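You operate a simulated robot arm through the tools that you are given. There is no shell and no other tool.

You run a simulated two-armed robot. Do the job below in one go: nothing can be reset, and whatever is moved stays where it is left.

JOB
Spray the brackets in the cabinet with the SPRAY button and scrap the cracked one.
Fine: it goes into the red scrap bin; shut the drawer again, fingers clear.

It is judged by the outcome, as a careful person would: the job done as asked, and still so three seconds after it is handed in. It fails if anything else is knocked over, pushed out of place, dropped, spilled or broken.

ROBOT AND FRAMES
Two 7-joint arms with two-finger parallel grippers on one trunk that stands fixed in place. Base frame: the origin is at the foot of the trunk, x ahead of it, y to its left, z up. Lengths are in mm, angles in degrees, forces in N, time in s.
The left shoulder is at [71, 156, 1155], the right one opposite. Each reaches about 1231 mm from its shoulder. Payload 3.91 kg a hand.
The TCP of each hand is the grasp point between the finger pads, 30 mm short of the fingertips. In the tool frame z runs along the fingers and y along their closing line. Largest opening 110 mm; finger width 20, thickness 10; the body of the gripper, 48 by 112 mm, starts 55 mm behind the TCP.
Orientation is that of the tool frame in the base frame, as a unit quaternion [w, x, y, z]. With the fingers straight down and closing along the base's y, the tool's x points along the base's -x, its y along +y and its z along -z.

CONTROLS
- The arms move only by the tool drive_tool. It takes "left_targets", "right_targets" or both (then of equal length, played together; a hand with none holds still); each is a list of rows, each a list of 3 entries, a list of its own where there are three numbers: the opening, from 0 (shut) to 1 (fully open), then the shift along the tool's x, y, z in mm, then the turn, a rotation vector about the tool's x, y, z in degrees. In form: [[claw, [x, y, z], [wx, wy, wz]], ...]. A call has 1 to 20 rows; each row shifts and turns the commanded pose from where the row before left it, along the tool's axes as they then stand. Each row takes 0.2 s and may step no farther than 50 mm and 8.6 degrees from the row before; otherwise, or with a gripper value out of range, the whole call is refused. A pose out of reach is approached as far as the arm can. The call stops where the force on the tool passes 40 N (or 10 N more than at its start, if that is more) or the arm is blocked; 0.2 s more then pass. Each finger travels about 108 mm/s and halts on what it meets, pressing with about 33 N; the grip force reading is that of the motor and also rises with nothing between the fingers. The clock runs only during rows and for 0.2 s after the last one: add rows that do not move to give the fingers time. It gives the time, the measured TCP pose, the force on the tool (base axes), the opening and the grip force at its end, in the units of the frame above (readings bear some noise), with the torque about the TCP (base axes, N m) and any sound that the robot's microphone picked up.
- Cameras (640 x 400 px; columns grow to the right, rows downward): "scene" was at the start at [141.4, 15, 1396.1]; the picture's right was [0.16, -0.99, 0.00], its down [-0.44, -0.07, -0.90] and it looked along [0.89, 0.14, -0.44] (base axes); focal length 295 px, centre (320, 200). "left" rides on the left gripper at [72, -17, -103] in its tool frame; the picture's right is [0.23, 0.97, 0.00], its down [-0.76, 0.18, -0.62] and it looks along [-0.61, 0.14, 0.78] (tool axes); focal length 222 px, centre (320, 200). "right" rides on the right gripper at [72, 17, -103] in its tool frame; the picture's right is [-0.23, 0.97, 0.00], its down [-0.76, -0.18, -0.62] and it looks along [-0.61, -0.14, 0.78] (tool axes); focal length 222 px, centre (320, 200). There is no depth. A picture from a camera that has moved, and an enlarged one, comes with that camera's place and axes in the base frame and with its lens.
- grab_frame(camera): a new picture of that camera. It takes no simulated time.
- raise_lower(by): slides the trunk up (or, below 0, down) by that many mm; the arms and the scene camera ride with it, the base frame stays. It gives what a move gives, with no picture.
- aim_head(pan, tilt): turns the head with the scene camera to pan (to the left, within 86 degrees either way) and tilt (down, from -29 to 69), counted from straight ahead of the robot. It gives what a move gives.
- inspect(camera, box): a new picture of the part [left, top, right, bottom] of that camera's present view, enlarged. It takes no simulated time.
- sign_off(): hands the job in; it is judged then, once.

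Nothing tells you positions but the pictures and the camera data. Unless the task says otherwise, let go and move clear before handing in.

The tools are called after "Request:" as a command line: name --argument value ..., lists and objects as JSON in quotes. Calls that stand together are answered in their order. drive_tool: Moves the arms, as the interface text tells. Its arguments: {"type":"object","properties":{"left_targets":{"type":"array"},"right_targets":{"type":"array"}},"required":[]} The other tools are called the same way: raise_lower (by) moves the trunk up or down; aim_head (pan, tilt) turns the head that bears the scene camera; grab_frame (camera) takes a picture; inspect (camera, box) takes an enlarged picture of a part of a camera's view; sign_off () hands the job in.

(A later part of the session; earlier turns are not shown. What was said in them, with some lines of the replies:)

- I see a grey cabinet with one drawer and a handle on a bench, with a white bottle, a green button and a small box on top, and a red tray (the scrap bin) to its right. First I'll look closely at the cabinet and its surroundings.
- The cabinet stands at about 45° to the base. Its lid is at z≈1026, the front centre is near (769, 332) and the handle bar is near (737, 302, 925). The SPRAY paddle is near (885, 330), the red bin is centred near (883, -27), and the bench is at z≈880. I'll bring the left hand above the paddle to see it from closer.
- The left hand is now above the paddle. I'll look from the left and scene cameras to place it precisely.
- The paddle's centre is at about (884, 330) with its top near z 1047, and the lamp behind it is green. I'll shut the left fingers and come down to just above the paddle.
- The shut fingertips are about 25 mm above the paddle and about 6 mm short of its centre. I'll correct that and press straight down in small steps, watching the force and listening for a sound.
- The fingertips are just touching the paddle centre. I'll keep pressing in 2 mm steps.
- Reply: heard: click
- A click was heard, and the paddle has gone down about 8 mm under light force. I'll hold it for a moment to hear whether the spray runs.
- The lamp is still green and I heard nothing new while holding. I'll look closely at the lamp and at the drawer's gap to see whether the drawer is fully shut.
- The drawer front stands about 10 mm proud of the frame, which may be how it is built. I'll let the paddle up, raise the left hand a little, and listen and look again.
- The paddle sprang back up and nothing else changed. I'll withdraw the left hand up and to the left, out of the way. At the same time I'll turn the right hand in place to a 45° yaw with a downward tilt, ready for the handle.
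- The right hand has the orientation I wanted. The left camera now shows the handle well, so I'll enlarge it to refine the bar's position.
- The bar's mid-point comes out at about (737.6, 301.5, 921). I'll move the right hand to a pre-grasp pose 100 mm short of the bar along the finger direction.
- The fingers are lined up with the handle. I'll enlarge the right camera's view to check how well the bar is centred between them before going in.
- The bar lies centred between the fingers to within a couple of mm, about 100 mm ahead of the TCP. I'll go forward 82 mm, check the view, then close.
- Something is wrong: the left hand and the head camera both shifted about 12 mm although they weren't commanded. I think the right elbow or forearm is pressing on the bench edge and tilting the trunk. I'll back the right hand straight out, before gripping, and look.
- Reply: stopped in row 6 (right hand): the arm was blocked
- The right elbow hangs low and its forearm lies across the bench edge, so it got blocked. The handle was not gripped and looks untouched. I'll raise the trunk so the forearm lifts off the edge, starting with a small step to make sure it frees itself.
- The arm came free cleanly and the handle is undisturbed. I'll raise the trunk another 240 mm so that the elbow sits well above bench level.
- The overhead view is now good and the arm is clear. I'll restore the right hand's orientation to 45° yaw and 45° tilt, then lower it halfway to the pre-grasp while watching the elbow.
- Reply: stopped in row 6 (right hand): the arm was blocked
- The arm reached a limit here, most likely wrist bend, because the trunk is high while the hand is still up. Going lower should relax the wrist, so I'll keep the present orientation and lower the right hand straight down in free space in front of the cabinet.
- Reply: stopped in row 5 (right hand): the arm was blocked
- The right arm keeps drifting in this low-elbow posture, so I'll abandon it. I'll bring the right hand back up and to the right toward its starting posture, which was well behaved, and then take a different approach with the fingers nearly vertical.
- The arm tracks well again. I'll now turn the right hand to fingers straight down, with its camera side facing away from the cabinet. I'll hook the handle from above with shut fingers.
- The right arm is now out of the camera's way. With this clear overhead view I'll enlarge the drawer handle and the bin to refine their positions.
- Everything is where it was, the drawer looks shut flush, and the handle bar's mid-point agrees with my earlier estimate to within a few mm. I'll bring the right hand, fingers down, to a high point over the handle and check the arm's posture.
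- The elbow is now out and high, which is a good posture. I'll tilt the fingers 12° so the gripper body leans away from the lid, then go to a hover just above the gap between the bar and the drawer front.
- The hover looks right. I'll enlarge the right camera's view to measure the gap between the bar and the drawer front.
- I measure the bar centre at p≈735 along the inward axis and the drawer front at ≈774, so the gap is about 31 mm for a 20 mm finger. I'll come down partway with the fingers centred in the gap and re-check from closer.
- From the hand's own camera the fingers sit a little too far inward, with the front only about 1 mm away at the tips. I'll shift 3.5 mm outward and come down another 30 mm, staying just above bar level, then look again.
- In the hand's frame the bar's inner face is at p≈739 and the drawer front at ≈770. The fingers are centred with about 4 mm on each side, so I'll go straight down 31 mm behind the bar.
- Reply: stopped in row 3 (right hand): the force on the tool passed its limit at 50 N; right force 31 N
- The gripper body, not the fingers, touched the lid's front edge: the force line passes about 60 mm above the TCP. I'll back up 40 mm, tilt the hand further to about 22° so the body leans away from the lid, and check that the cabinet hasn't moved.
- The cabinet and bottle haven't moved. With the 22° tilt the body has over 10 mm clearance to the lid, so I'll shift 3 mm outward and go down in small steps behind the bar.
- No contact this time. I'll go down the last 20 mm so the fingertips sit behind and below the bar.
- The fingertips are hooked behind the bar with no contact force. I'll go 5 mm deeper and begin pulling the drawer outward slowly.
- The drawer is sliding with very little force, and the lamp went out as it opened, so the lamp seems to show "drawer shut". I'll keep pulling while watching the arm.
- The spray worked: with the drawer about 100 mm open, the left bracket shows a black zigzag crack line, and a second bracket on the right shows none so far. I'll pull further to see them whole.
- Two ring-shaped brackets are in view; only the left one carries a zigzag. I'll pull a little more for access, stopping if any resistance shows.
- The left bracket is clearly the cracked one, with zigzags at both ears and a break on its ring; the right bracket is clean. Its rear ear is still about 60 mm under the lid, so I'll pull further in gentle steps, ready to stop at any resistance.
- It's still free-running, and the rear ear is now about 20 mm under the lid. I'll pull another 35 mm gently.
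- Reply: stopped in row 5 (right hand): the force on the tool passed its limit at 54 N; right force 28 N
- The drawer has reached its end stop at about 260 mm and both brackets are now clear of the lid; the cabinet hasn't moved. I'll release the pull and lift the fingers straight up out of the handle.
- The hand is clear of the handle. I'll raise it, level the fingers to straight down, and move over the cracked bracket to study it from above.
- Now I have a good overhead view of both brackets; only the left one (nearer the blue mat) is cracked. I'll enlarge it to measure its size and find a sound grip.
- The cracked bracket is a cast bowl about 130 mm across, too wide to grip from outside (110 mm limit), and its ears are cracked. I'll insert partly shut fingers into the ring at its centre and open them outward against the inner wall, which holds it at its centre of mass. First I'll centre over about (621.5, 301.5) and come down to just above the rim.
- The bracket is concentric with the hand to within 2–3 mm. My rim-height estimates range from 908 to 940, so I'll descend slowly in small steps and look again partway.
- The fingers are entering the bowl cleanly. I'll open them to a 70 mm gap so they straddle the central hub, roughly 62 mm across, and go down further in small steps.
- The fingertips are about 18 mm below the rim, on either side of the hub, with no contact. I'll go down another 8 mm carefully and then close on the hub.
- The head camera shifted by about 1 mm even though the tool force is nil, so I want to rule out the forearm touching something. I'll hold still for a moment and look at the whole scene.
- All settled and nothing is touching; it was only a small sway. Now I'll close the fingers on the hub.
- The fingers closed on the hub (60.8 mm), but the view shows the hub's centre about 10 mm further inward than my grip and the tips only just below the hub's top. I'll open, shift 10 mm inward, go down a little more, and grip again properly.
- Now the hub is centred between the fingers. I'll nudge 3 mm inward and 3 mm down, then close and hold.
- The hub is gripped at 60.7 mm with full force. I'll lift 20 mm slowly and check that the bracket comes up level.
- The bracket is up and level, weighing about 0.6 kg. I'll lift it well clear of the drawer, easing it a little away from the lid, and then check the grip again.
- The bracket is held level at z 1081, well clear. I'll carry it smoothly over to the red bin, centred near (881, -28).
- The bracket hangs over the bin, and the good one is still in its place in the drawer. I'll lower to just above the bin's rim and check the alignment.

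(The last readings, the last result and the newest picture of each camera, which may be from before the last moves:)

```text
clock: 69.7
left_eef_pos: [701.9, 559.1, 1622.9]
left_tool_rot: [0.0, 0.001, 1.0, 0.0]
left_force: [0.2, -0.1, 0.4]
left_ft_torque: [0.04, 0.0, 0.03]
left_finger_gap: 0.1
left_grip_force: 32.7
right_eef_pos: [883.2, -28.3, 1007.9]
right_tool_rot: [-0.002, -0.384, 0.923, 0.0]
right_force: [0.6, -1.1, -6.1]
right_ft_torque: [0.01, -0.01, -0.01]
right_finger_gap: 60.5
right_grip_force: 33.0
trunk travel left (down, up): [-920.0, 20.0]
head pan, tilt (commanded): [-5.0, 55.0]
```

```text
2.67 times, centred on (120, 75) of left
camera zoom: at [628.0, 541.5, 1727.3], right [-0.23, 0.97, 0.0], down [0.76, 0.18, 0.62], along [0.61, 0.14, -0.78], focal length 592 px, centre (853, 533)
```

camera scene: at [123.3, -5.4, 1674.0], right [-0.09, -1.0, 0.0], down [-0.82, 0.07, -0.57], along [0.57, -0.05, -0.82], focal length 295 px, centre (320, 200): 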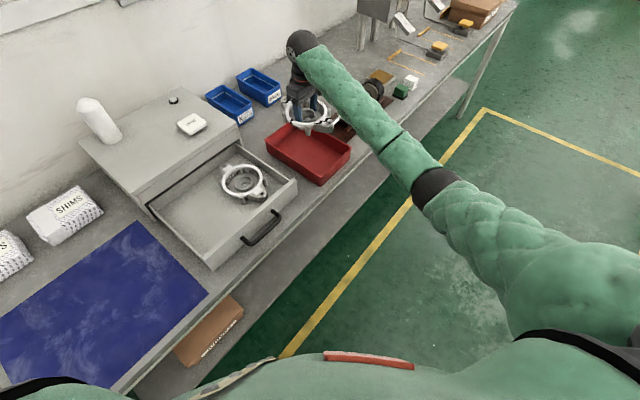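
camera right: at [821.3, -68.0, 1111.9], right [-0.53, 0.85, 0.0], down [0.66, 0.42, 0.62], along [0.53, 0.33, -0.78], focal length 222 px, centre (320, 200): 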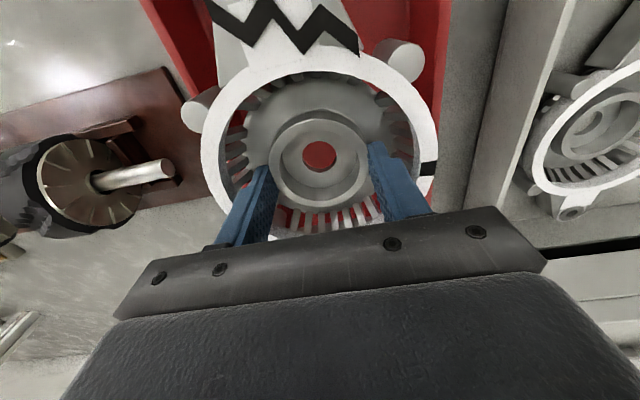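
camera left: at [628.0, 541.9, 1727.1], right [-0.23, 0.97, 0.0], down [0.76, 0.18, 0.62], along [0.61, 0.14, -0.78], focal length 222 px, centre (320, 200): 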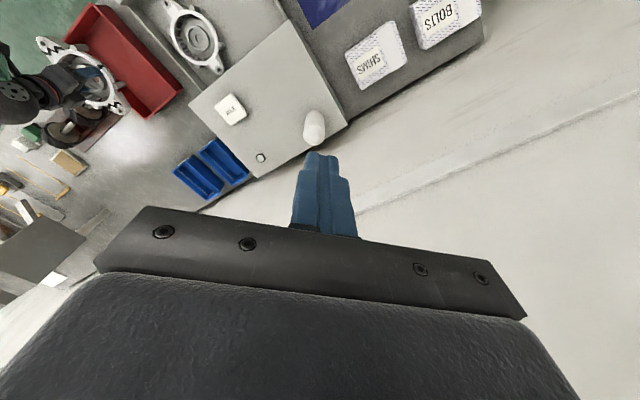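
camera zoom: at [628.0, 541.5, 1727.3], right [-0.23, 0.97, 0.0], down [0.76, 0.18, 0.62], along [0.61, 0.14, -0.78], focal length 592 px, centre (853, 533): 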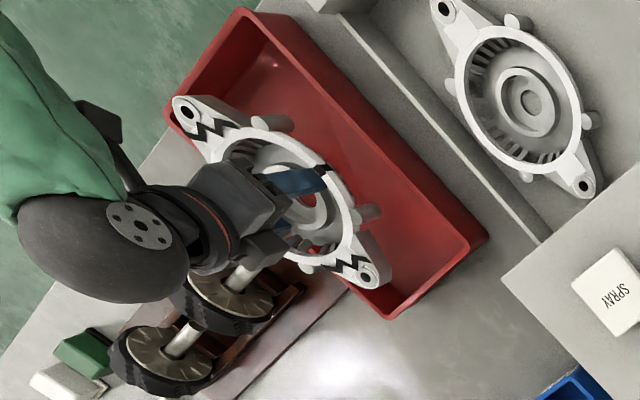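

The views agree that the bin's centre is slightly nearer and to the left of the hand. I'll correct by a few mm and lower the bracket between the bin's walls.

Request:
drive_tool --right_targets '[[0.1, [4, 7, 0], [0, 0, 0]], [0.1, [0, 0, 0], [0, 0, 0]], [0.1, [0, 0, 12], [0, 0, 0]], [0.1, [0, 0, 12], [0, 0, 0]], [0.1, [0, 0, 12], [0, 0, 0]], [0.1, [0, 0, 10], [0, 0, 0]], [0.1, [0, 0, 8], [0, 0, 0]], [0.1, [0, 0, 0], [0, 0, 0]]]'

Request:
inspect --camera "scene" --box '[250, 60, 370, 200]'

Request:
grab_frame --camera "right"

Request:
inspect --camera "left" --box '[20, 0, 220, 150]'

```text
clock: 71.5
left_eef_pos: [700.9, 559.3, 1624.0]
left_tool_rot: [0.0, 0.0, 1.0, 0.0]
left_force: [-0.4, 0.0, 0.1]
left_ft_torque: [0.0, -0.03, 0.0]
left_finger_gap: 0.0
left_grip_force: 33.2
right_eef_pos: [875.5, -26.5, 954.3]
right_tool_rot: [-0.001, -0.384, 0.923, 0.0]
right_force: [-0.5, 0.6, -6.0]
right_ft_torque: [0.0, 0.01, 0.02]
right_finger_gap: 60.7
right_grip_force: 32.6
trunk travel left (down, up): [-920.0, 20.0]
head pan, tilt (commanded): [-5.0, 55.0]
```

```text
2.86 times, centred on (310, 130) of scene
camera zoom: at [123.4, -5.9, 1674.0], right [-0.09, -1.0, 0.0], down [-0.82, 0.07, -0.57], along [0.57, -0.05, -0.82], focal length 842 px, centre (349, 400)
```

zoom: 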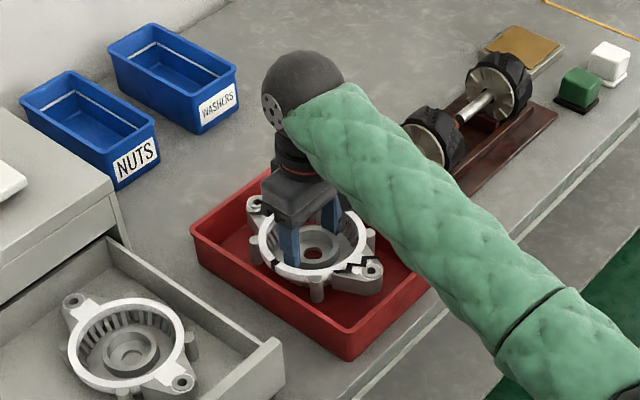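

```text
taken
camera right: at [812.0, -65.8, 1058.0], right [-0.53, 0.85, 0.0], down [0.66, 0.42, 0.62], along [0.53, 0.33, -0.78], focal length 222 px, centre (320, 200)
```

right: 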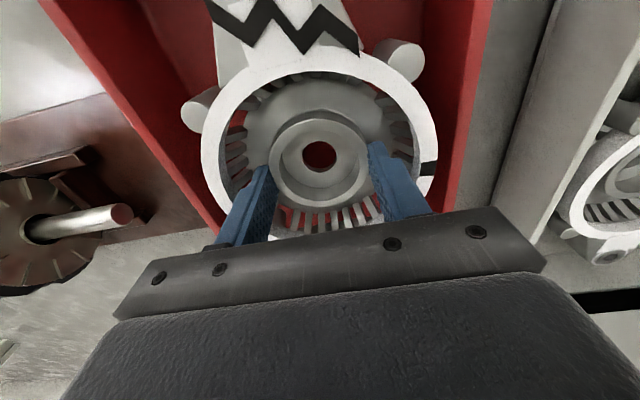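

```text
2.67 times, centred on (120, 75) of left
camera zoom: at [628.0, 541.4, 1727.3], right [-0.23, 0.97, 0.0], down [0.76, 0.18, 0.62], along [0.61, 0.14, -0.78], focal length 592 px, centre (853, 533)
```

zoom: 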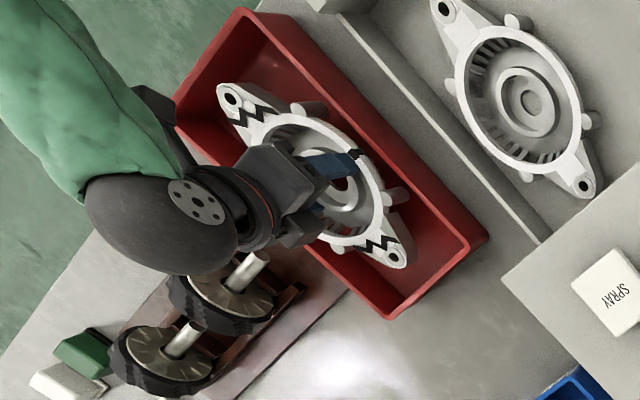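

The bracket is inside the bin's walls with clearance on all sides. I'll lower it gently until it touches the bin floor.

Request:
drive_tool --right_targets '[[0.1, [0, 0, 5], [0, 0, 0]], [0.1, [0, 0, 5], [0, 0, 0]], [0.1, [0, 0, 4], [0, 0, 0]], [0.1, [0, 0, 3], [0, 0, 0]], [0.1, [0, 0, 3], [0, 0, 0]], [0.1, [0, 0, 0], [0, 0, 0]]]'

Request:
inspect --camera "scene" --box '[250, 60, 370, 200]'

```text
clock: 72.9
left_eef_pos: [700.5, 559.5, 1623.0]
left_tool_rot: [-0.001, -0.001, 1.0, 0.0]
left_force: [1.0, -0.5, -0.4]
left_ft_torque: [0.03, -0.03, 0.03]
left_finger_gap: 0.1
left_grip_force: 33.1
right_eef_pos: [874.0, -25.7, 934.3]
right_tool_rot: [0.0, -0.384, 0.923, 0.0]
right_force: [-0.3, -0.4, -6.1]
right_ft_torque: [0.03, 0.02, -0.01]
right_finger_gap: 60.8
right_grip_force: 33.3
trunk travel left (down, up): [-920.0, 20.0]
head pan, tilt (commanded): [-5.0, 55.0]
```

```text
2.86 times, centred on (310, 130) of scene
camera zoom: at [123.5, -5.8, 1674.0], right [-0.09, -1.0, 0.0], down [-0.82, 0.07, -0.57], along [0.57, -0.05, -0.82], focal length 842 px, centre (349, 400)
```

zoom: 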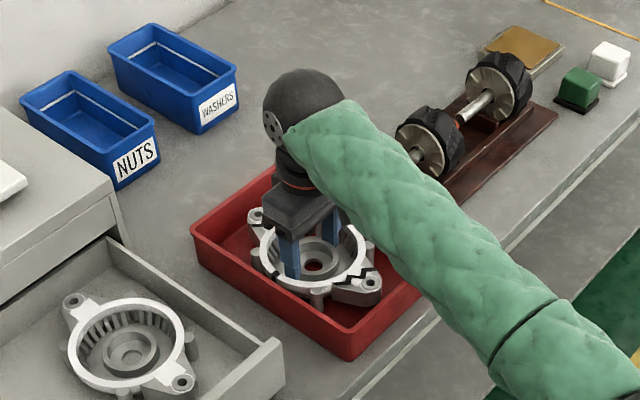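

It's still hanging free. I'll continue down in 2 mm steps.

Request:
drive_tool --right_targets '[[0.1, [0, 0, 2], [0, 0, 0]], [0.1, [0, 0, 2], [0, 0, 0]], [0.1, [0, 0, 2], [0, 0, 0]], [0.1, [0, 0, 2], [0, 0, 0]], [0.1, [0, 0, 0], [0, 0, 0]]]'

```text
clock: 74.1
left_eef_pos: [701.4, 559.1, 1623.5]
left_tool_rot: [0.0, 0.0, 1.0, -0.001]
left_force: [0.0, -0.7, 0.3]
left_ft_torque: [-0.02, 0.01, 0.01]
left_finger_gap: 0.2
left_grip_force: 33.1
right_eef_pos: [874.9, -25.1, 926.2]
right_tool_rot: [-0.001, -0.384, 0.923, -0.001]
right_force: [0.0, 0.1, -5.6]
right_ft_torque: [0.0, -0.01, -0.02]
right_finger_gap: 60.4
right_grip_force: 32.9
trunk travel left (down, up): [-920.0, 20.0]
head pan, tilt (commanded): [-5.0, 55.0]
```

Request:
drive_tool --right_targets '[[0.1, [0, 0, 1.5], [0, 0, 0]], [0.1, [0, 0, 1.5], [0, 0, 0]], [0.1, [0, 0, 1.5], [0, 0, 0]], [0.1, [0, 0, 1.5], [0, 0, 0]], [0.1, [0, 0, 0], [0, 0, 0]]]'

Request:
inspect --camera "scene" --box '[250, 60, 370, 200]'

```text
clock: 75.3
left_eef_pos: [698.3, 559.1, 1624.8]
left_tool_rot: [0.001, 0.0, 1.0, 0.001]
left_force: [0.0, 0.4, 0.3]
left_ft_torque: [-0.04, 0.02, -0.02]
left_finger_gap: 0.0
left_grip_force: 32.8
right_eef_pos: [873.4, -25.7, 922.5]
right_tool_rot: [0.0, -0.384, 0.923, 0.0]
right_force: [6.9, -1.0, 24.8]
right_ft_torque: [0.13, -0.22, 0.07]
right_finger_gap: 60.6
right_grip_force: 33.3
trunk travel left (down, up): [-920.0, 20.0]
head pan, tilt (commanded): [-5.0, 55.0]
```

```text
2.86 times, centred on (310, 130) of scene
camera zoom: at [121.1, -5.9, 1674.4], right [-0.09, -1.0, 0.0], down [-0.82, 0.07, -0.57], along [0.57, -0.05, -0.82], focal length 842 px, centre (349, 400)
```

zoom: 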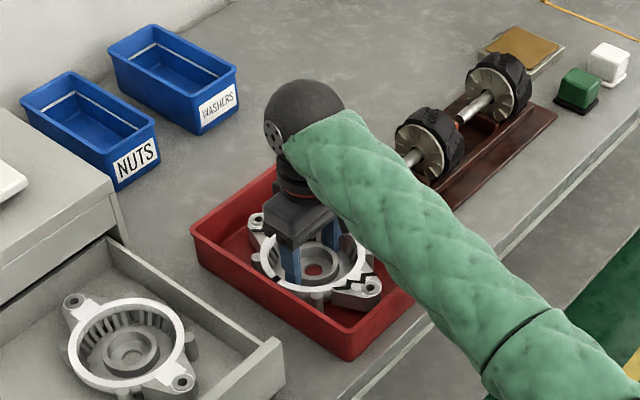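

The bracket now rests on the bin floor. I'll ease off 2 mm, open the fingers just enough (70 mm), and lift straight out.

Request:
drive_tool --right_targets '[[0.1, [0, 0, -1], [0, 0, 0]], [0.1, [0, 0, -1], [0, 0, 0]], [0.64, [0, 0, 0], [0, 0, 0]], [0.64, [0, 0, 0], [0, 0, 0]], [0.64, [0, 0, -6], [0, 0, 0]], [0.64, [0, 0, -10], [0, 0, 0]], [0.64, [0, 0, -20], [0, 0, 0]], [0.64, [0, 0, -30], [0, 0, 0]], [0.64, [0, 0, -40], [0, 0, 0]], [0.64, [0, 0, 0], [0, 0, 0]]]'

Request:
grab_frame --camera "scene"

Request:
grab_frame --camera "right"

Request:
inspect --camera "scene" --box '[250, 60, 370, 200]'

```text
clock: 77.5
left_eef_pos: [700.8, 558.1, 1623.8]
left_tool_rot: [0.0, 0.0, 1.0, 0.001]
left_force: [0.3, -0.1, -0.5]
left_ft_torque: [0.0, 0.03, -0.03]
left_finger_gap: 0.0
left_grip_force: 33.2
right_eef_pos: [875.8, -25.0, 1030.2]
right_tool_rot: [-0.001, -0.385, 0.923, 0.0]
right_force: [0.3, 0.1, -0.5]
right_ft_torque: [-0.01, 0.05, -0.03]
right_finger_gap: 70.2
right_grip_force: 0.1
trunk travel left (down, up): [-920.0, 20.0]
head pan, tilt (commanded): [-5.0, 55.0]
```

```text
taken
camera scene: at [123.1, -5.8, 1674.0], right [-0.09, -1.0, 0.0], down [-0.82, 0.07, -0.57], along [0.57, -0.05, -0.82], focal length 295 px, centre (320, 200)
```

scene: 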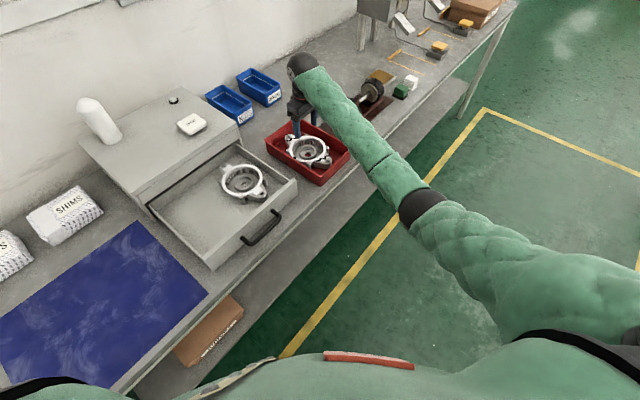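

```text
taken
camera right: at [813.4, -64.7, 1133.9], right [-0.53, 0.85, 0.0], down [0.66, 0.42, 0.62], along [0.53, 0.33, -0.78], focal length 222 px, centre (320, 200)
```

right: 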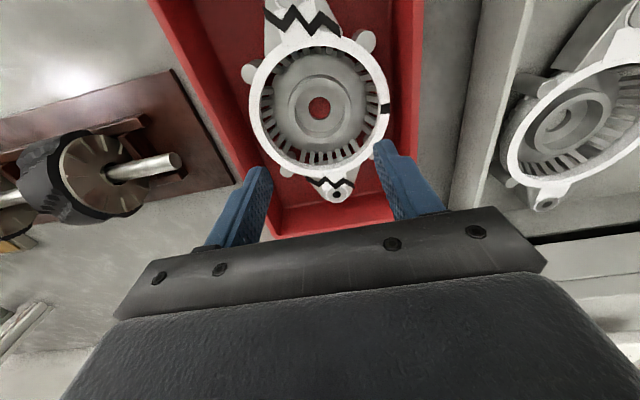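

```text
2.86 times, centred on (310, 130) of scene
camera zoom: at [123.1, -5.8, 1674.0], right [-0.09, -1.0, 0.0], down [-0.82, 0.07, -0.57], along [0.57, -0.05, -0.82], focal length 842 px, centre (349, 400)
```

zoom: 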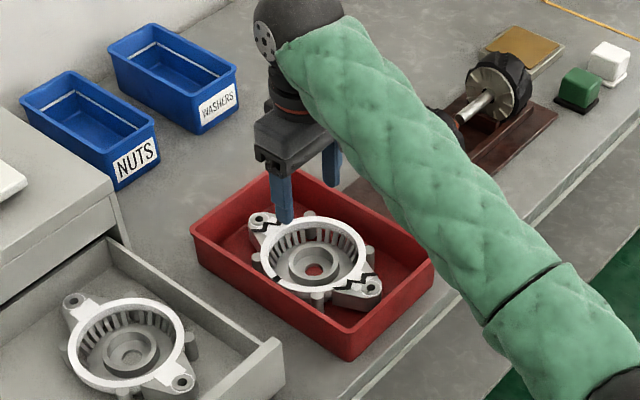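

The cracked bracket lies flat in the red bin, and the good one is untouched in the drawer. Next I'll shut the right fingers, lift away, and move to a point outside the handle's centre so I can push the drawer shut.

Request:
drive_tool --right_targets '[[0.3, [0, 0, -40], [0, 0, 0]], [0, [0, 0, -40], [0, 0, 0]], [0, [0, 0, -40], [0, 0, 0]], [0, [20.7, 37, 0], [0, 0, 0]], [0, [20.7, 37, 0], [0, 0, 0]], [0, [20.7, 37, 0], [0, 0, 0]], [0, [20.7, 37, 0], [0, 0, 0]], [0, [20.7, 37, 0], [0, 0, 0]], [0, [20.7, 37, 0], [0, 0, 0]], [0, [20.7, 37, 0], [0, 0, 0]], [0, [20.7, 37, 0], [0, 0, 0]], [0, [20.7, 37, 0], [0, 0, 0]], [0, [0, 0, 37.5], [0, 0, 0]], [0, [0, 0, 37.5], [0, 0, 0]], [0, [0, 0, 37.5], [0, 0, 0]], [0, [0, 0, 37.5], [0, 0, 0]], [0, [0, 0, 0], [0, 0, 0]]]'

Request:
grab_frame --camera "scene"

Request:
grab_frame --camera "right"

```text
clock: 81.1
left_eef_pos: [700.3, 557.7, 1624.5]
left_tool_rot: [0.0, 0.0, 1.0, 0.0]
left_force: [-0.1, -0.5, 0.1]
left_ft_torque: [-0.03, 0.03, 0.03]
left_finger_gap: 0.0
left_grip_force: 32.9
right_eef_pos: [509.0, 79.0, 1000.0]
right_tool_rot: [0.0, -0.384, 0.923, 0.0]
right_force: [1.1, -0.4, -0.4]
right_ft_torque: [0.01, 0.01, 0.01]
right_finger_gap: 0.0
right_grip_force: 33.1
trunk travel left (down, up): [-920.0, 20.0]
head pan, tilt (commanded): [-5.0, 55.0]
```

```text
taken
camera scene: at [122.8, -5.7, 1674.1], right [-0.09, -1.0, 0.0], down [-0.82, 0.07, -0.57], along [0.57, -0.05, -0.82], focal length 295 px, centre (320, 200)
```

scene: 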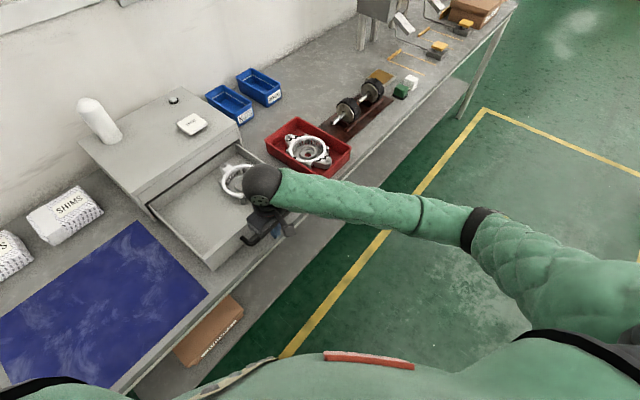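

```text
taken
camera right: at [445.9, 38.7, 1103.3], right [-0.53, 0.85, 0.0], down [0.66, 0.42, 0.62], along [0.53, 0.33, -0.78], focal length 222 px, centre (320, 200)
```

right: 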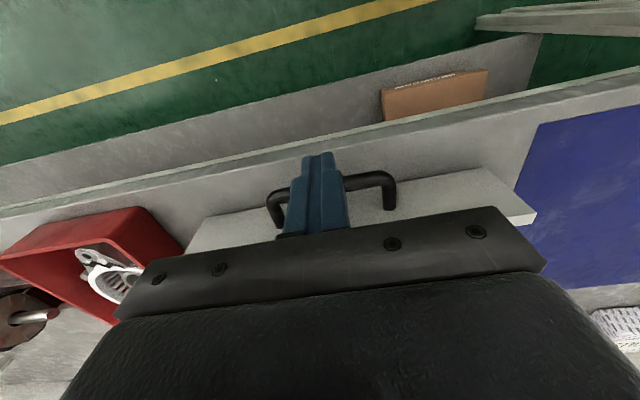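

The shut fingers are just outside the handle's bar, at its centre. I'll lower them to bar height.

Request:
drive_tool --right_targets '[[0, [0, 0, 18], [0, 0, 0]], [0, [0, 0, 18], [0, 0, 0]], [0, [0, 0, 16], [0, 0, 0]], [0, [0, 0, 14], [0, 0, 0]], [0, [0, 0, 0], [0, 0, 0]]]'

Request:
inspect --camera "scene" --box '[190, 150, 320, 270]'

Request:
inspect --camera "right" --box '[200, 40, 440, 240]'

```text
clock: 82.3
left_eef_pos: [699.8, 558.7, 1622.7]
left_tool_rot: [0.0, 0.0, 1.0, 0.0]
left_force: [0.4, -0.1, 0.3]
left_ft_torque: [0.01, 0.0, -0.02]
left_finger_gap: 0.3
left_grip_force: 32.9
right_eef_pos: [509.6, 77.5, 933.1]
right_tool_rot: [0.001, -0.385, 0.923, 0.0]
right_force: [-0.1, 0.3, -0.2]
right_ft_torque: [0.0, -0.01, 0.01]
right_finger_gap: 0.0
right_grip_force: 33.0
trunk travel left (down, up): [-920.0, 20.0]
head pan, tilt (commanded): [-5.0, 55.0]
```

```text
3.33 times, centred on (255, 210) of scene
camera zoom: at [122.7, -5.8, 1674.1], right [-0.09, -1.0, 0.0], down [-0.82, 0.07, -0.57], along [0.57, -0.05, -0.82], focal length 983 px, centre (537, 167)
```

zoom: 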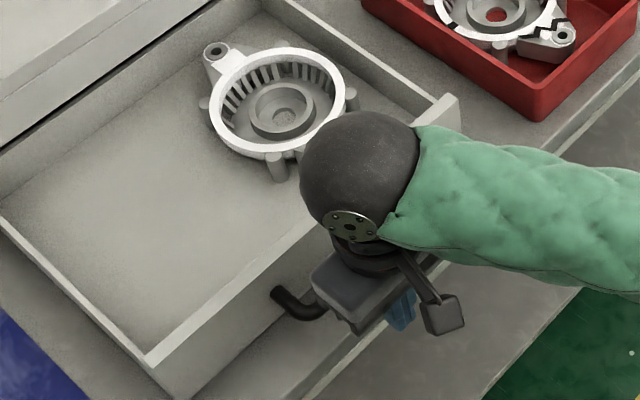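

```text
2.00 times, centred on (320, 140) of right
camera zoom: at [446.1, 37.6, 1037.0], right [-0.53, 0.85, 0.0], down [0.66, 0.42, 0.62], along [0.53, 0.33, -0.78], focal length 444 px, centre (320, 320)
```

zoom: 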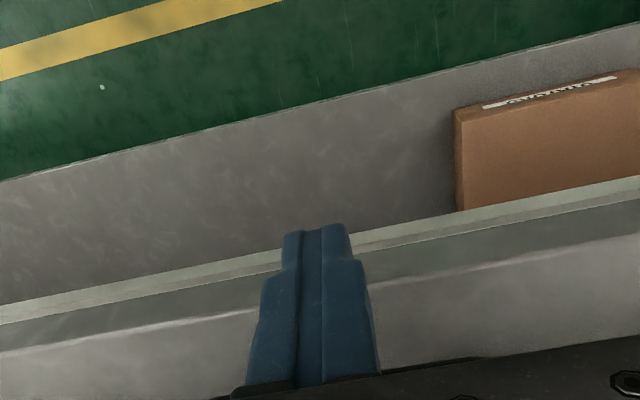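

The fingers are in front of the bar, clear of everything else. I'll push inward slowly and check partway.

Request:
drive_tool --right_targets '[[0, [-8, 0, 0], [0, 0, 0]], [0, [-8, 0, 0], [0, 0, 0]], [0, [-8, 0, 0], [0, 0, 0]], [0, [-6, 0, 0], [0, 0, 0]], [0, [-6, 0, 0], [0, 0, 0]], [0, [-6, 0, 0], [0, 0, 0]], [0, [-8, 0, 0], [0, 0, 0]], [0, [-10, 0, 0], [0, 0, 0]], [0, [-10, 0, 0], [0, 0, 0]], [0, [-10, 0, 0], [0, 0, 0]], [0, [-10, 0, 0], [0, 0, 0]], [0, [-10, 0, 0], [0, 0, 0]]]'

Request:
grab_frame --camera "scene"

Request:
inspect --camera "right" --box '[200, 40, 440, 240]'

```text
clock: 84.9
left_eef_pos: [699.9, 558.9, 1624.7]
left_tool_rot: [-0.001, 0.0, 1.0, 0.0]
left_force: [0.5, 0.4, 0.5]
left_ft_torque: [-0.02, 0.01, 0.0]
left_finger_gap: 0.0
left_grip_force: 32.8
right_eef_pos: [577.7, 146.9, 932.4]
right_tool_rot: [-0.001, -0.384, 0.923, -0.001]
right_force: [-0.1, -1.1, -0.3]
right_ft_torque: [0.01, -0.03, 0.0]
right_finger_gap: 0.4
right_grip_force: 32.8
trunk travel left (down, up): [-920.0, 20.0]
head pan, tilt (commanded): [-5.0, 55.0]
```

```text
taken
camera scene: at [122.7, -5.6, 1674.1], right [-0.09, -1.0, 0.0], down [-0.82, 0.07, -0.57], along [0.57, -0.05, -0.82], focal length 295 px, centre (320, 200)
```

scene: 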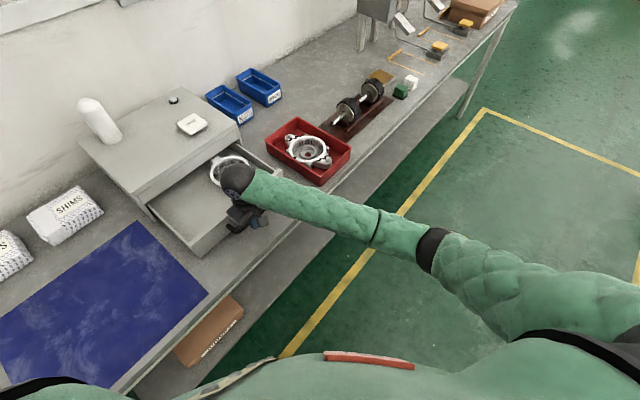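

```text
2.00 times, centred on (320, 140) of right
camera zoom: at [515.0, 107.7, 1035.9], right [-0.53, 0.85, 0.0], down [0.66, 0.42, 0.62], along [0.53, 0.33, -0.78], focal length 444 px, centre (320, 320)
```

zoom: 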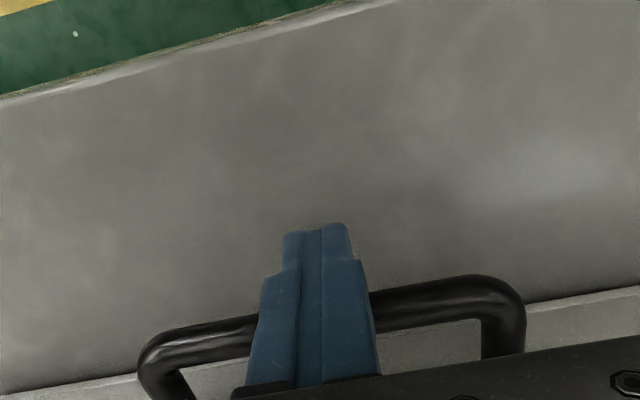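

The drawer slides in smoothly with the fingers against the bar's outer side. I'll continue.

Request:
drive_tool --right_targets '[[0, [-8, 0, 0], [0, 0, 0]], [0, [-10, 0, 0], [0, 0, 0]], [0, [-10, 0, 0], [0, 0, 0]], [0, [-10, 0, 0], [0, 0, 0]], [0, [-10, 0, 0], [0, 0, 0]], [0, [-10, 0, 0], [0, 0, 0]], [0, [-10, 0, 0], [0, 0, 0]], [0, [-10, 0, 0], [0, 0, 0]], [0, [-10, 0, 0], [0, 0, 0]], [0, [-10, 0, 0], [0, 0, 0]], [0, [-10, 0, 0], [0, 0, 0]], [0, [-10, 0, 0], [0, 0, 0]], [0, [-10, 0, 0], [0, 0, 0]], [0, [-10, 0, 0], [0, 0, 0]], [0, [-10, 0, 0], [0, 0, 0]], [0, [-8, 0, 0], [0, 0, 0]]]'

Request:
grab_frame --camera "scene"

Request:
inspect --camera "left" --box '[160, 0, 360, 140]'

```text
clock: 88.3
left_eef_pos: [700.3, 559.1, 1622.6]
left_tool_rot: [0.0, 0.001, 1.0, -0.001]
left_force: [-0.4, 0.0, 0.8]
left_ft_torque: [0.03, 0.02, -0.03]
left_finger_gap: 0.0
left_grip_force: 33.0
right_eef_pos: [687.3, 258.5, 932.7]
right_tool_rot: [0.0, -0.385, 0.923, -0.001]
right_force: [-0.6, 0.2, -0.1]
right_ft_torque: [-0.01, 0.03, 0.0]
right_finger_gap: 0.0
right_grip_force: 33.4
trunk travel left (down, up): [-920.0, 20.0]
head pan, tilt (commanded): [-5.0, 55.0]
```

```text
taken
camera scene: at [122.9, -5.5, 1674.1], right [-0.09, -1.0, 0.0], down [-0.82, 0.07, -0.57], along [0.57, -0.05, -0.82], focal length 295 px, centre (320, 200)
```

scene: 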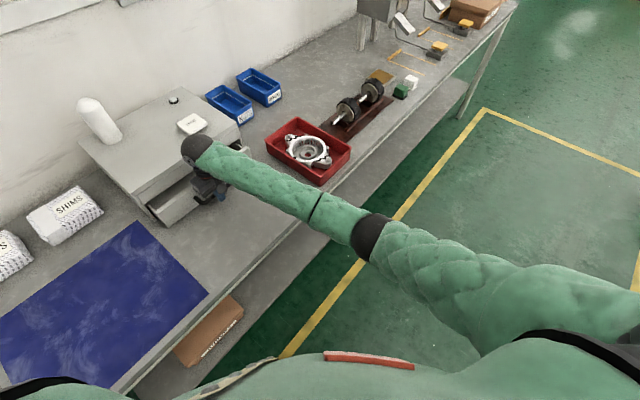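

```text
2.86 times, centred on (260, 70) of left
camera zoom: at [627.6, 541.8, 1727.3], right [-0.23, 0.97, 0.0], down [0.76, 0.18, 0.62], along [0.61, 0.14, -0.78], focal length 635 px, centre (491, 571)
```

zoom: 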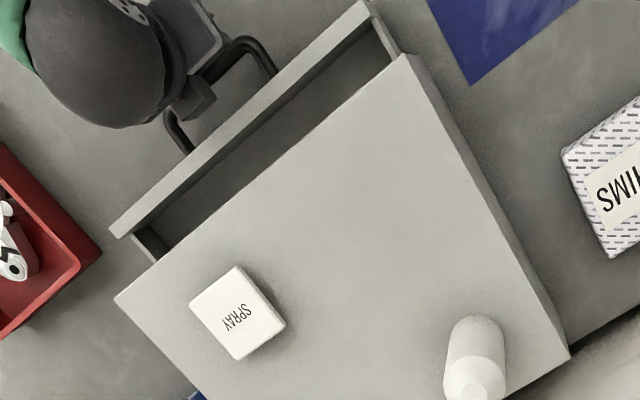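

About 45 mm remains. I'll push the last part slowly and watch for the stop and the green lamp.

Request:
drive_tool --right_targets '[[0, [-5, 0, 0], [0, 0, 0]], [0, [-5, 0, 0], [0, 0, 0]], [0, [-5, 0, 0], [0, 0, 0]], [0, [-5, 0, 0], [0, 0, 0]], [0, [-5, 0, 0], [0, 0, 0]], [0, [-5, 0, 0], [0, 0, 0]], [0, [-4, 0, 0], [0, 0, 0]], [0, [-3, 0, 0], [0, 0, 0]], [0, [-3, 0, 0], [0, 0, 0]], [0, [0, 0, 0], [0, 0, 0]]]'

Request:
inspect --camera "scene" --box '[70, 80, 270, 230]'

Request:
inspect --camera "left" --box '[160, 0, 360, 180]'

```text
clock: 90.5
left_eef_pos: [700.4, 558.8, 1624.1]
left_tool_rot: [0.0, 0.0, 1.0, 0.0]
left_force: [-0.3, 0.1, 0.2]
left_ft_torque: [-0.02, 0.0, 0.01]
left_finger_gap: 0.0
left_grip_force: 33.2
right_eef_pos: [716.9, 286.8, 933.6]
right_tool_rot: [0.0, -0.385, 0.923, 0.0]
right_force: [0.2, -0.8, 0.5]
right_ft_torque: [0.01, 0.01, -0.01]
right_finger_gap: 0.0
right_grip_force: 32.7
trunk travel left (down, up): [-920.0, 20.0]
head pan, tilt (commanded): [-5.0, 55.0]
```

```text
2.67 times, centred on (170, 155) of scene
camera zoom: at [122.7, -5.8, 1674.1], right [-0.09, -1.0, 0.0], down [-0.82, 0.07, -0.57], along [0.57, -0.05, -0.82], focal length 786 px, centre (720, 320)
```

zoom: 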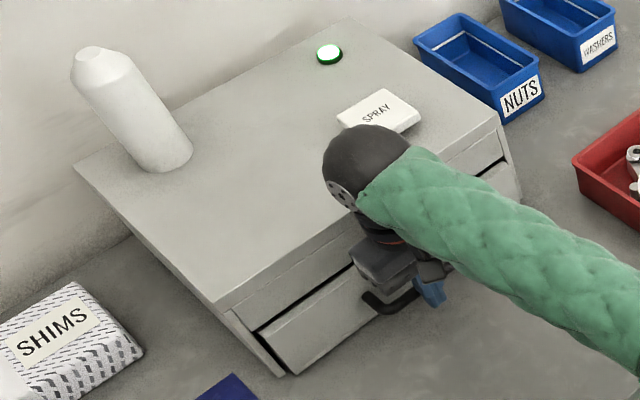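

```text
2.22 times, centred on (260, 90) of left
camera zoom: at [627.3, 541.5, 1727.6], right [-0.23, 0.97, 0.0], down [0.76, 0.18, 0.62], along [0.61, 0.14, -0.78], focal length 494 px, centre (453, 444)
```

zoom: 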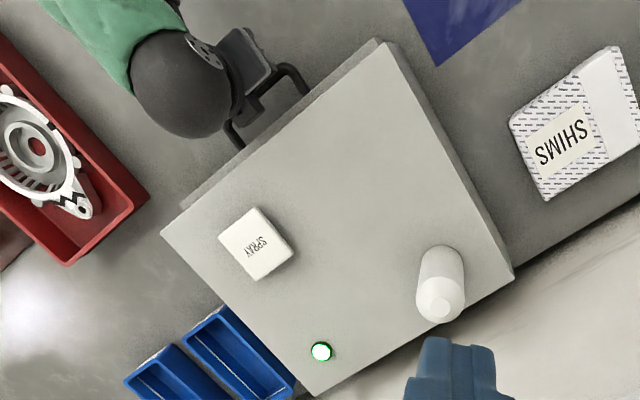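

The lamp is green again, but I expect a few more mm of travel. I'll push in 1–2 mm steps until it meets the stop.

Request:
drive_tool --right_targets '[[0, [-2, 0, 0], [0, 0, 0]], [0, [-2, 0, 0], [0, 0, 0]], [0, [-1.5, 0, 0], [0, 0, 0]], [0, [-1.5, 0, 0], [0, 0, 0]], [0, [0, 0, 0], [0, 0, 0]]]'

Request:
inspect --camera "left" --box '[160, 0, 360, 180]'

```text
clock: 91.7
left_eef_pos: [700.2, 557.8, 1623.0]
left_tool_rot: [0.0, 0.0, 1.0, 0.0]
left_force: [-0.2, -0.3, 0.3]
left_ft_torque: [0.04, -0.03, 0.0]
left_finger_gap: 0.2
left_grip_force: 33.8
right_eef_pos: [720.6, 291.8, 933.2]
right_tool_rot: [0.0, -0.384, 0.923, 0.0]
right_force: [-3.3, -2.8, 0.3]
right_ft_torque: [-0.02, 0.02, -0.01]
right_finger_gap: 0.0
right_grip_force: 32.2
trunk travel left (down, up): [-920.0, 20.0]
head pan, tilt (commanded): [-5.0, 55.0]
```

```text
2.22 times, centred on (260, 90) of left
camera zoom: at [627.0, 541.3, 1727.7], right [-0.23, 0.97, 0.0], down [0.76, 0.18, 0.62], along [0.61, 0.14, -0.78], focal length 494 px, centre (453, 444)
```

zoom: 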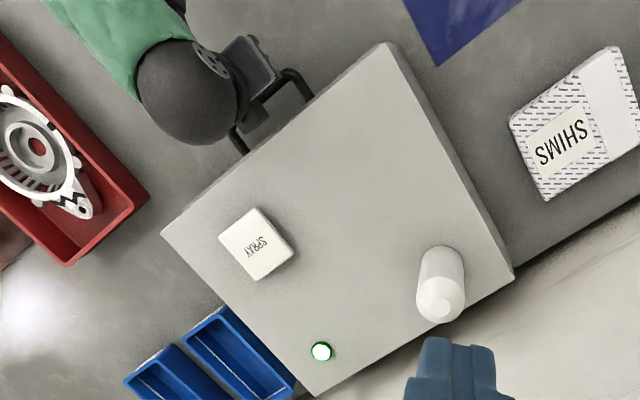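

The push now meets resistance and the drawer front lies flush under the lid's edge. I'll give one more light nudge to confirm the stop.

Request:
drive_tool --right_targets '[[0, [-1, 0, 0], [0, 0, 0]], [0, [-1, 0, 0], [0, 0, 0]], [0, [0, 0, 0], [0, 0, 0]]]'

Request:
inspect --camera "scene" --box '[70, 80, 270, 230]'

```text
clock: 92.5
left_eef_pos: [698.8, 555.8, 1625.9]
left_tool_rot: [0.001, 0.0, 1.0, -0.001]
left_force: [0.0, 0.2, 0.5]
left_ft_torque: [0.01, 0.01, -0.01]
left_finger_gap: 0.0
left_grip_force: 33.1
right_eef_pos: [721.0, 292.2, 933.2]
right_tool_rot: [-0.001, -0.384, 0.923, 0.0]
right_force: [-19.6, -15.1, -0.7]
right_ft_torque: [0.05, 0.41, 0.02]
right_finger_gap: 0.0
right_grip_force: 32.8
trunk travel left (down, up): [-920.0, 20.0]
head pan, tilt (commanded): [-5.0, 55.0]
```

```text
2.67 times, centred on (170, 155) of scene
camera zoom: at [120.7, -7.3, 1674.2], right [-0.09, -1.0, 0.0], down [-0.82, 0.07, -0.57], along [0.57, -0.05, -0.82], focal length 786 px, centre (720, 320)
```

zoom: 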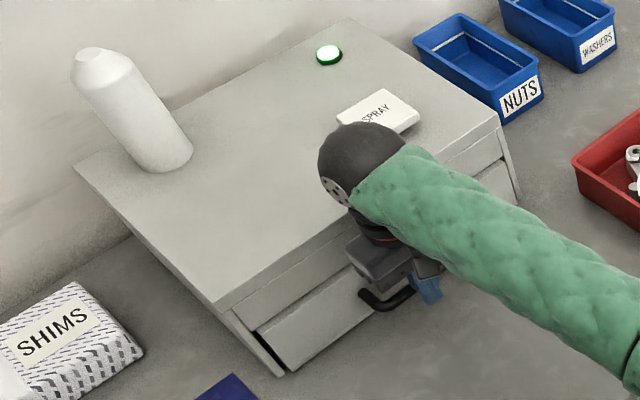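

The drawer is hard against its stop with the lamp green. I'll back the fingers straight away from the handle, then lift and move the arm clear.

Request:
drive_tool --right_targets '[[0, [4, 0, 0], [0, 0, 0]], [0, [10, 0, 0], [0, 0, 0]], [0, [15, 0, 0], [0, 0, 0]], [0, [15, 0, 0], [0, 0, 0]], [0, [10, 0, -20], [0, 0, 0]], [0, [0, 0, -40], [0, 0, 0]], [0, [0, 0, -40], [0, 0, 0]], [0, [0, 0, -40], [0, 0, 0]], [0, [0, 0, -40], [0, 0, 0]], [0, [0, 0, -40], [0, 0, 0]], [0, [0, 0, 0], [0, 0, 0]]]'

Request:
grab_frame --camera "scene"

Request:
inspect --camera "left" --box '[160, 0, 360, 180]'

```text
clock: 94.9
left_eef_pos: [699.8, 558.8, 1623.6]
left_tool_rot: [0.0, 0.0, 1.0, 0.0]
left_force: [0.3, -0.6, -0.3]
left_ft_torque: [-0.02, -0.01, 0.0]
left_finger_gap: 0.0
left_grip_force: 33.0
right_eef_pos: [684.1, 251.4, 1151.6]
right_tool_rot: [0.0, -0.384, 0.923, 0.0]
right_force: [-1.2, -0.7, -0.6]
right_ft_torque: [0.03, -0.01, 0.01]
right_finger_gap: 0.1
right_grip_force: 33.5
trunk travel left (down, up): [-920.0, 20.0]
head pan, tilt (commanded): [-5.0, 55.0]
```

```text
taken
camera scene: at [122.6, -5.5, 1674.1], right [-0.09, -1.0, 0.0], down [-0.82, 0.07, -0.57], along [0.57, -0.05, -0.82], focal length 295 px, centre (320, 200)
```

scene: 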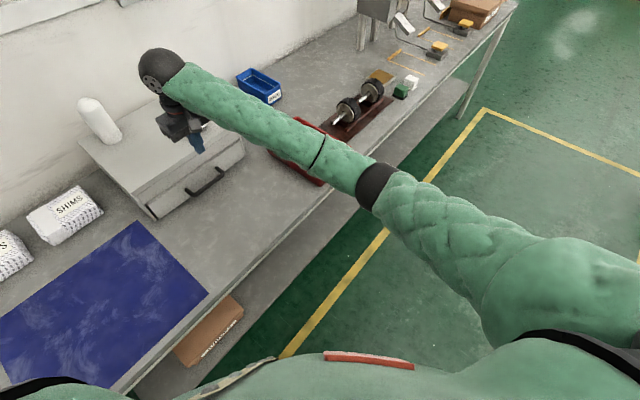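

```text
2.22 times, centred on (260, 90) of left
camera zoom: at [627.1, 541.8, 1727.5], right [-0.23, 0.97, 0.0], down [0.76, 0.18, 0.62], along [0.61, 0.14, -0.78], focal length 494 px, centre (453, 444)
```

zoom: 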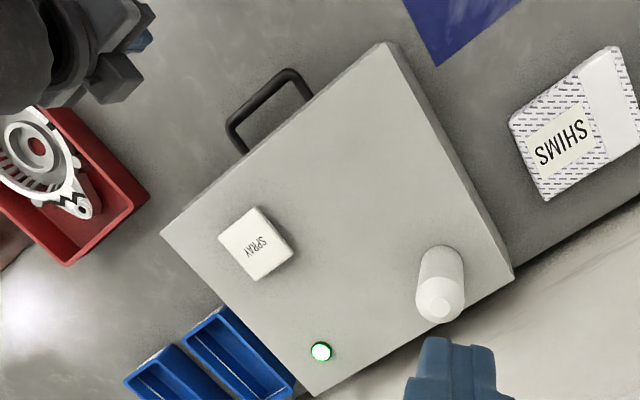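

The drawer is shut with the lamp green, and the handle is free. I'll take the right arm back up and out to the right, then check everything once more.

Request:
drive_tool --right_targets '[[0, [21.2, -24.3, -24.8], [0, 0, 0]], [0, [21.2, -24.3, -24.8], [0, 0, 0]], [0, [21.2, -24.3, -24.8], [0, 0, 0]], [0, [21.2, -24.3, -24.8], [0, 0, 0]], [0, [21.2, -24.3, -24.8], [0, 0, 0]], [0, [21.2, -24.3, -24.8], [0, 0, 0]], [0, [21.2, -24.3, -24.8], [0, 0, 0]], [0, [21.2, -24.3, -24.8], [0, 0, 0]], [0, [21.2, -24.3, -24.8], [0, 0, 0]], [0, [21.2, -24.3, -24.8], [0, 0, 0]], [0, [21.2, -24.3, -24.8], [0, 0, 0]], [0, [21.2, -24.3, -24.8], [0, 0, 0]], [0, [21.2, -24.3, -24.8], [0, 0, 0]], [0, [21.2, -24.3, -24.8], [0, 0, 0]], [0, [0, 0, 0], [0, 0, 0]]]'

Request:
grab_frame --camera "scene"

Request:
inspect --camera "scene" --box '[70, 80, 270, 230]'

Request:
inspect --camera "scene" --box '[180, 60, 400, 210]'

```text
clock: 98.1
left_eef_pos: [700.7, 558.2, 1623.0]
left_tool_rot: [0.0, 0.0, 1.0, 0.0]
left_force: [0.0, -0.5, -0.1]
left_ft_torque: [0.03, -0.01, 0.01]
left_finger_gap: 0.0
left_grip_force: 32.7
right_eef_pos: [717.5, -194.8, 1501.5]
right_tool_rot: [-0.002, -0.384, 0.923, 0.0]
right_force: [0.3, 0.1, -0.7]
right_ft_torque: [0.0, -0.02, 0.02]
right_finger_gap: 0.0
right_grip_force: 33.3
trunk travel left (down, up): [-920.0, 20.0]
head pan, tilt (commanded): [-5.0, 55.0]
```

```text
taken
camera scene: at [123.3, -5.4, 1674.0], right [-0.09, -1.0, 0.0], down [-0.82, 0.07, -0.57], along [0.57, -0.05, -0.82], focal length 295 px, centre (320, 200)
```

scene: 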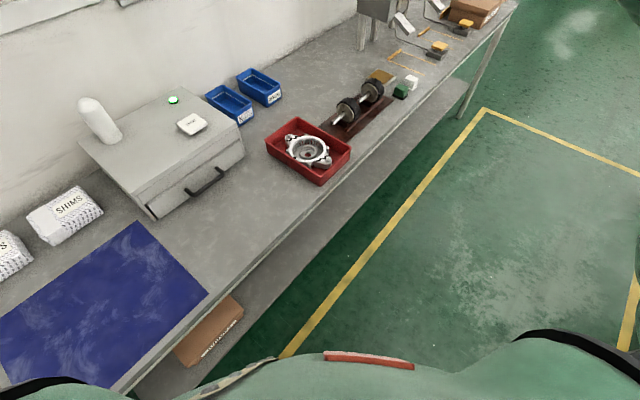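

```text
2.67 times, centred on (170, 155) of scene
camera zoom: at [123.3, -5.4, 1674.0], right [-0.09, -1.0, 0.0], down [-0.82, 0.07, -0.57], along [0.57, -0.05, -0.82], focal length 786 px, centre (720, 320)
```

zoom: 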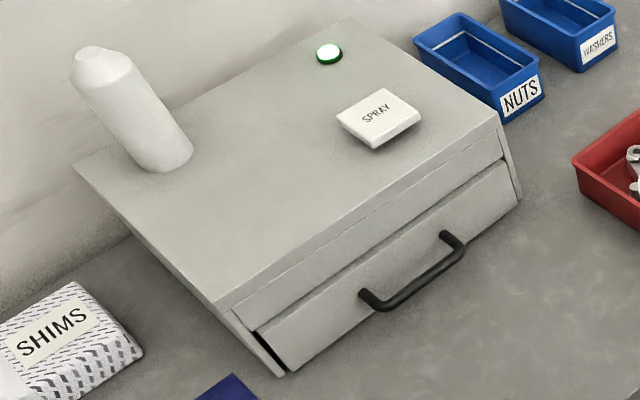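

```text
2.67 times, centred on (290, 135) of scene
camera zoom: at [123.3, -5.4, 1674.0], right [-0.09, -1.0, 0.0], down [-0.82, 0.07, -0.57], along [0.57, -0.05, -0.82], focal length 786 px, centre (400, 373)
```

zoom: 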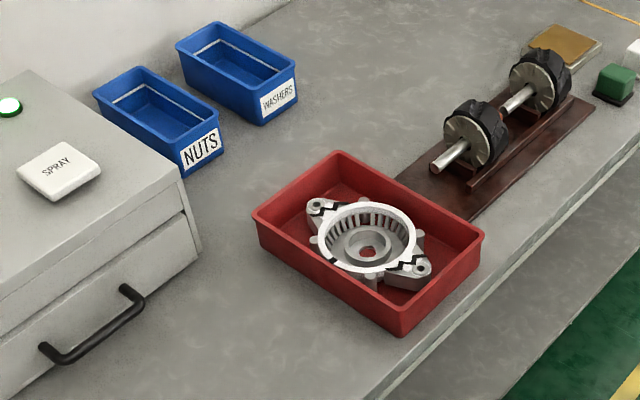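

The drawer is fully shut, with the handle exactly where it was at the start and the lamp green. The cracked bracket lies flat in the red bin, the sound one is in the drawer, and nothing else has moved. Both hands are clear, so I'll hand the job in.

Request:
sign_off

```text
The job is handed in.
```

The brackets were sprayed, the cracked one is lying flat in the red scrap bin, and the drawer is shut. Both hands are clear of it.

- **Spray:** One press of the SPRAY button gave a click. When I opened the drawer, one of the two brackets showed black crack lines at both ears and on its ring. The other was clean and stayed in the drawer.
- **Drawer:** I pushed it back until it met its stop. The green lamp, which went out when the drawer opened, is lit again.
- **Contact on the way:** The right forearm leaned on the bench edge early on. Later the gripper body bumped the front edge of the cabinet lid (about 50 N), and pulling the drawer open ended against its stop (about 54 N). In the final pictures the cabinet, the bottle on it and the bin are where they were, and nothing else looks disturbed.
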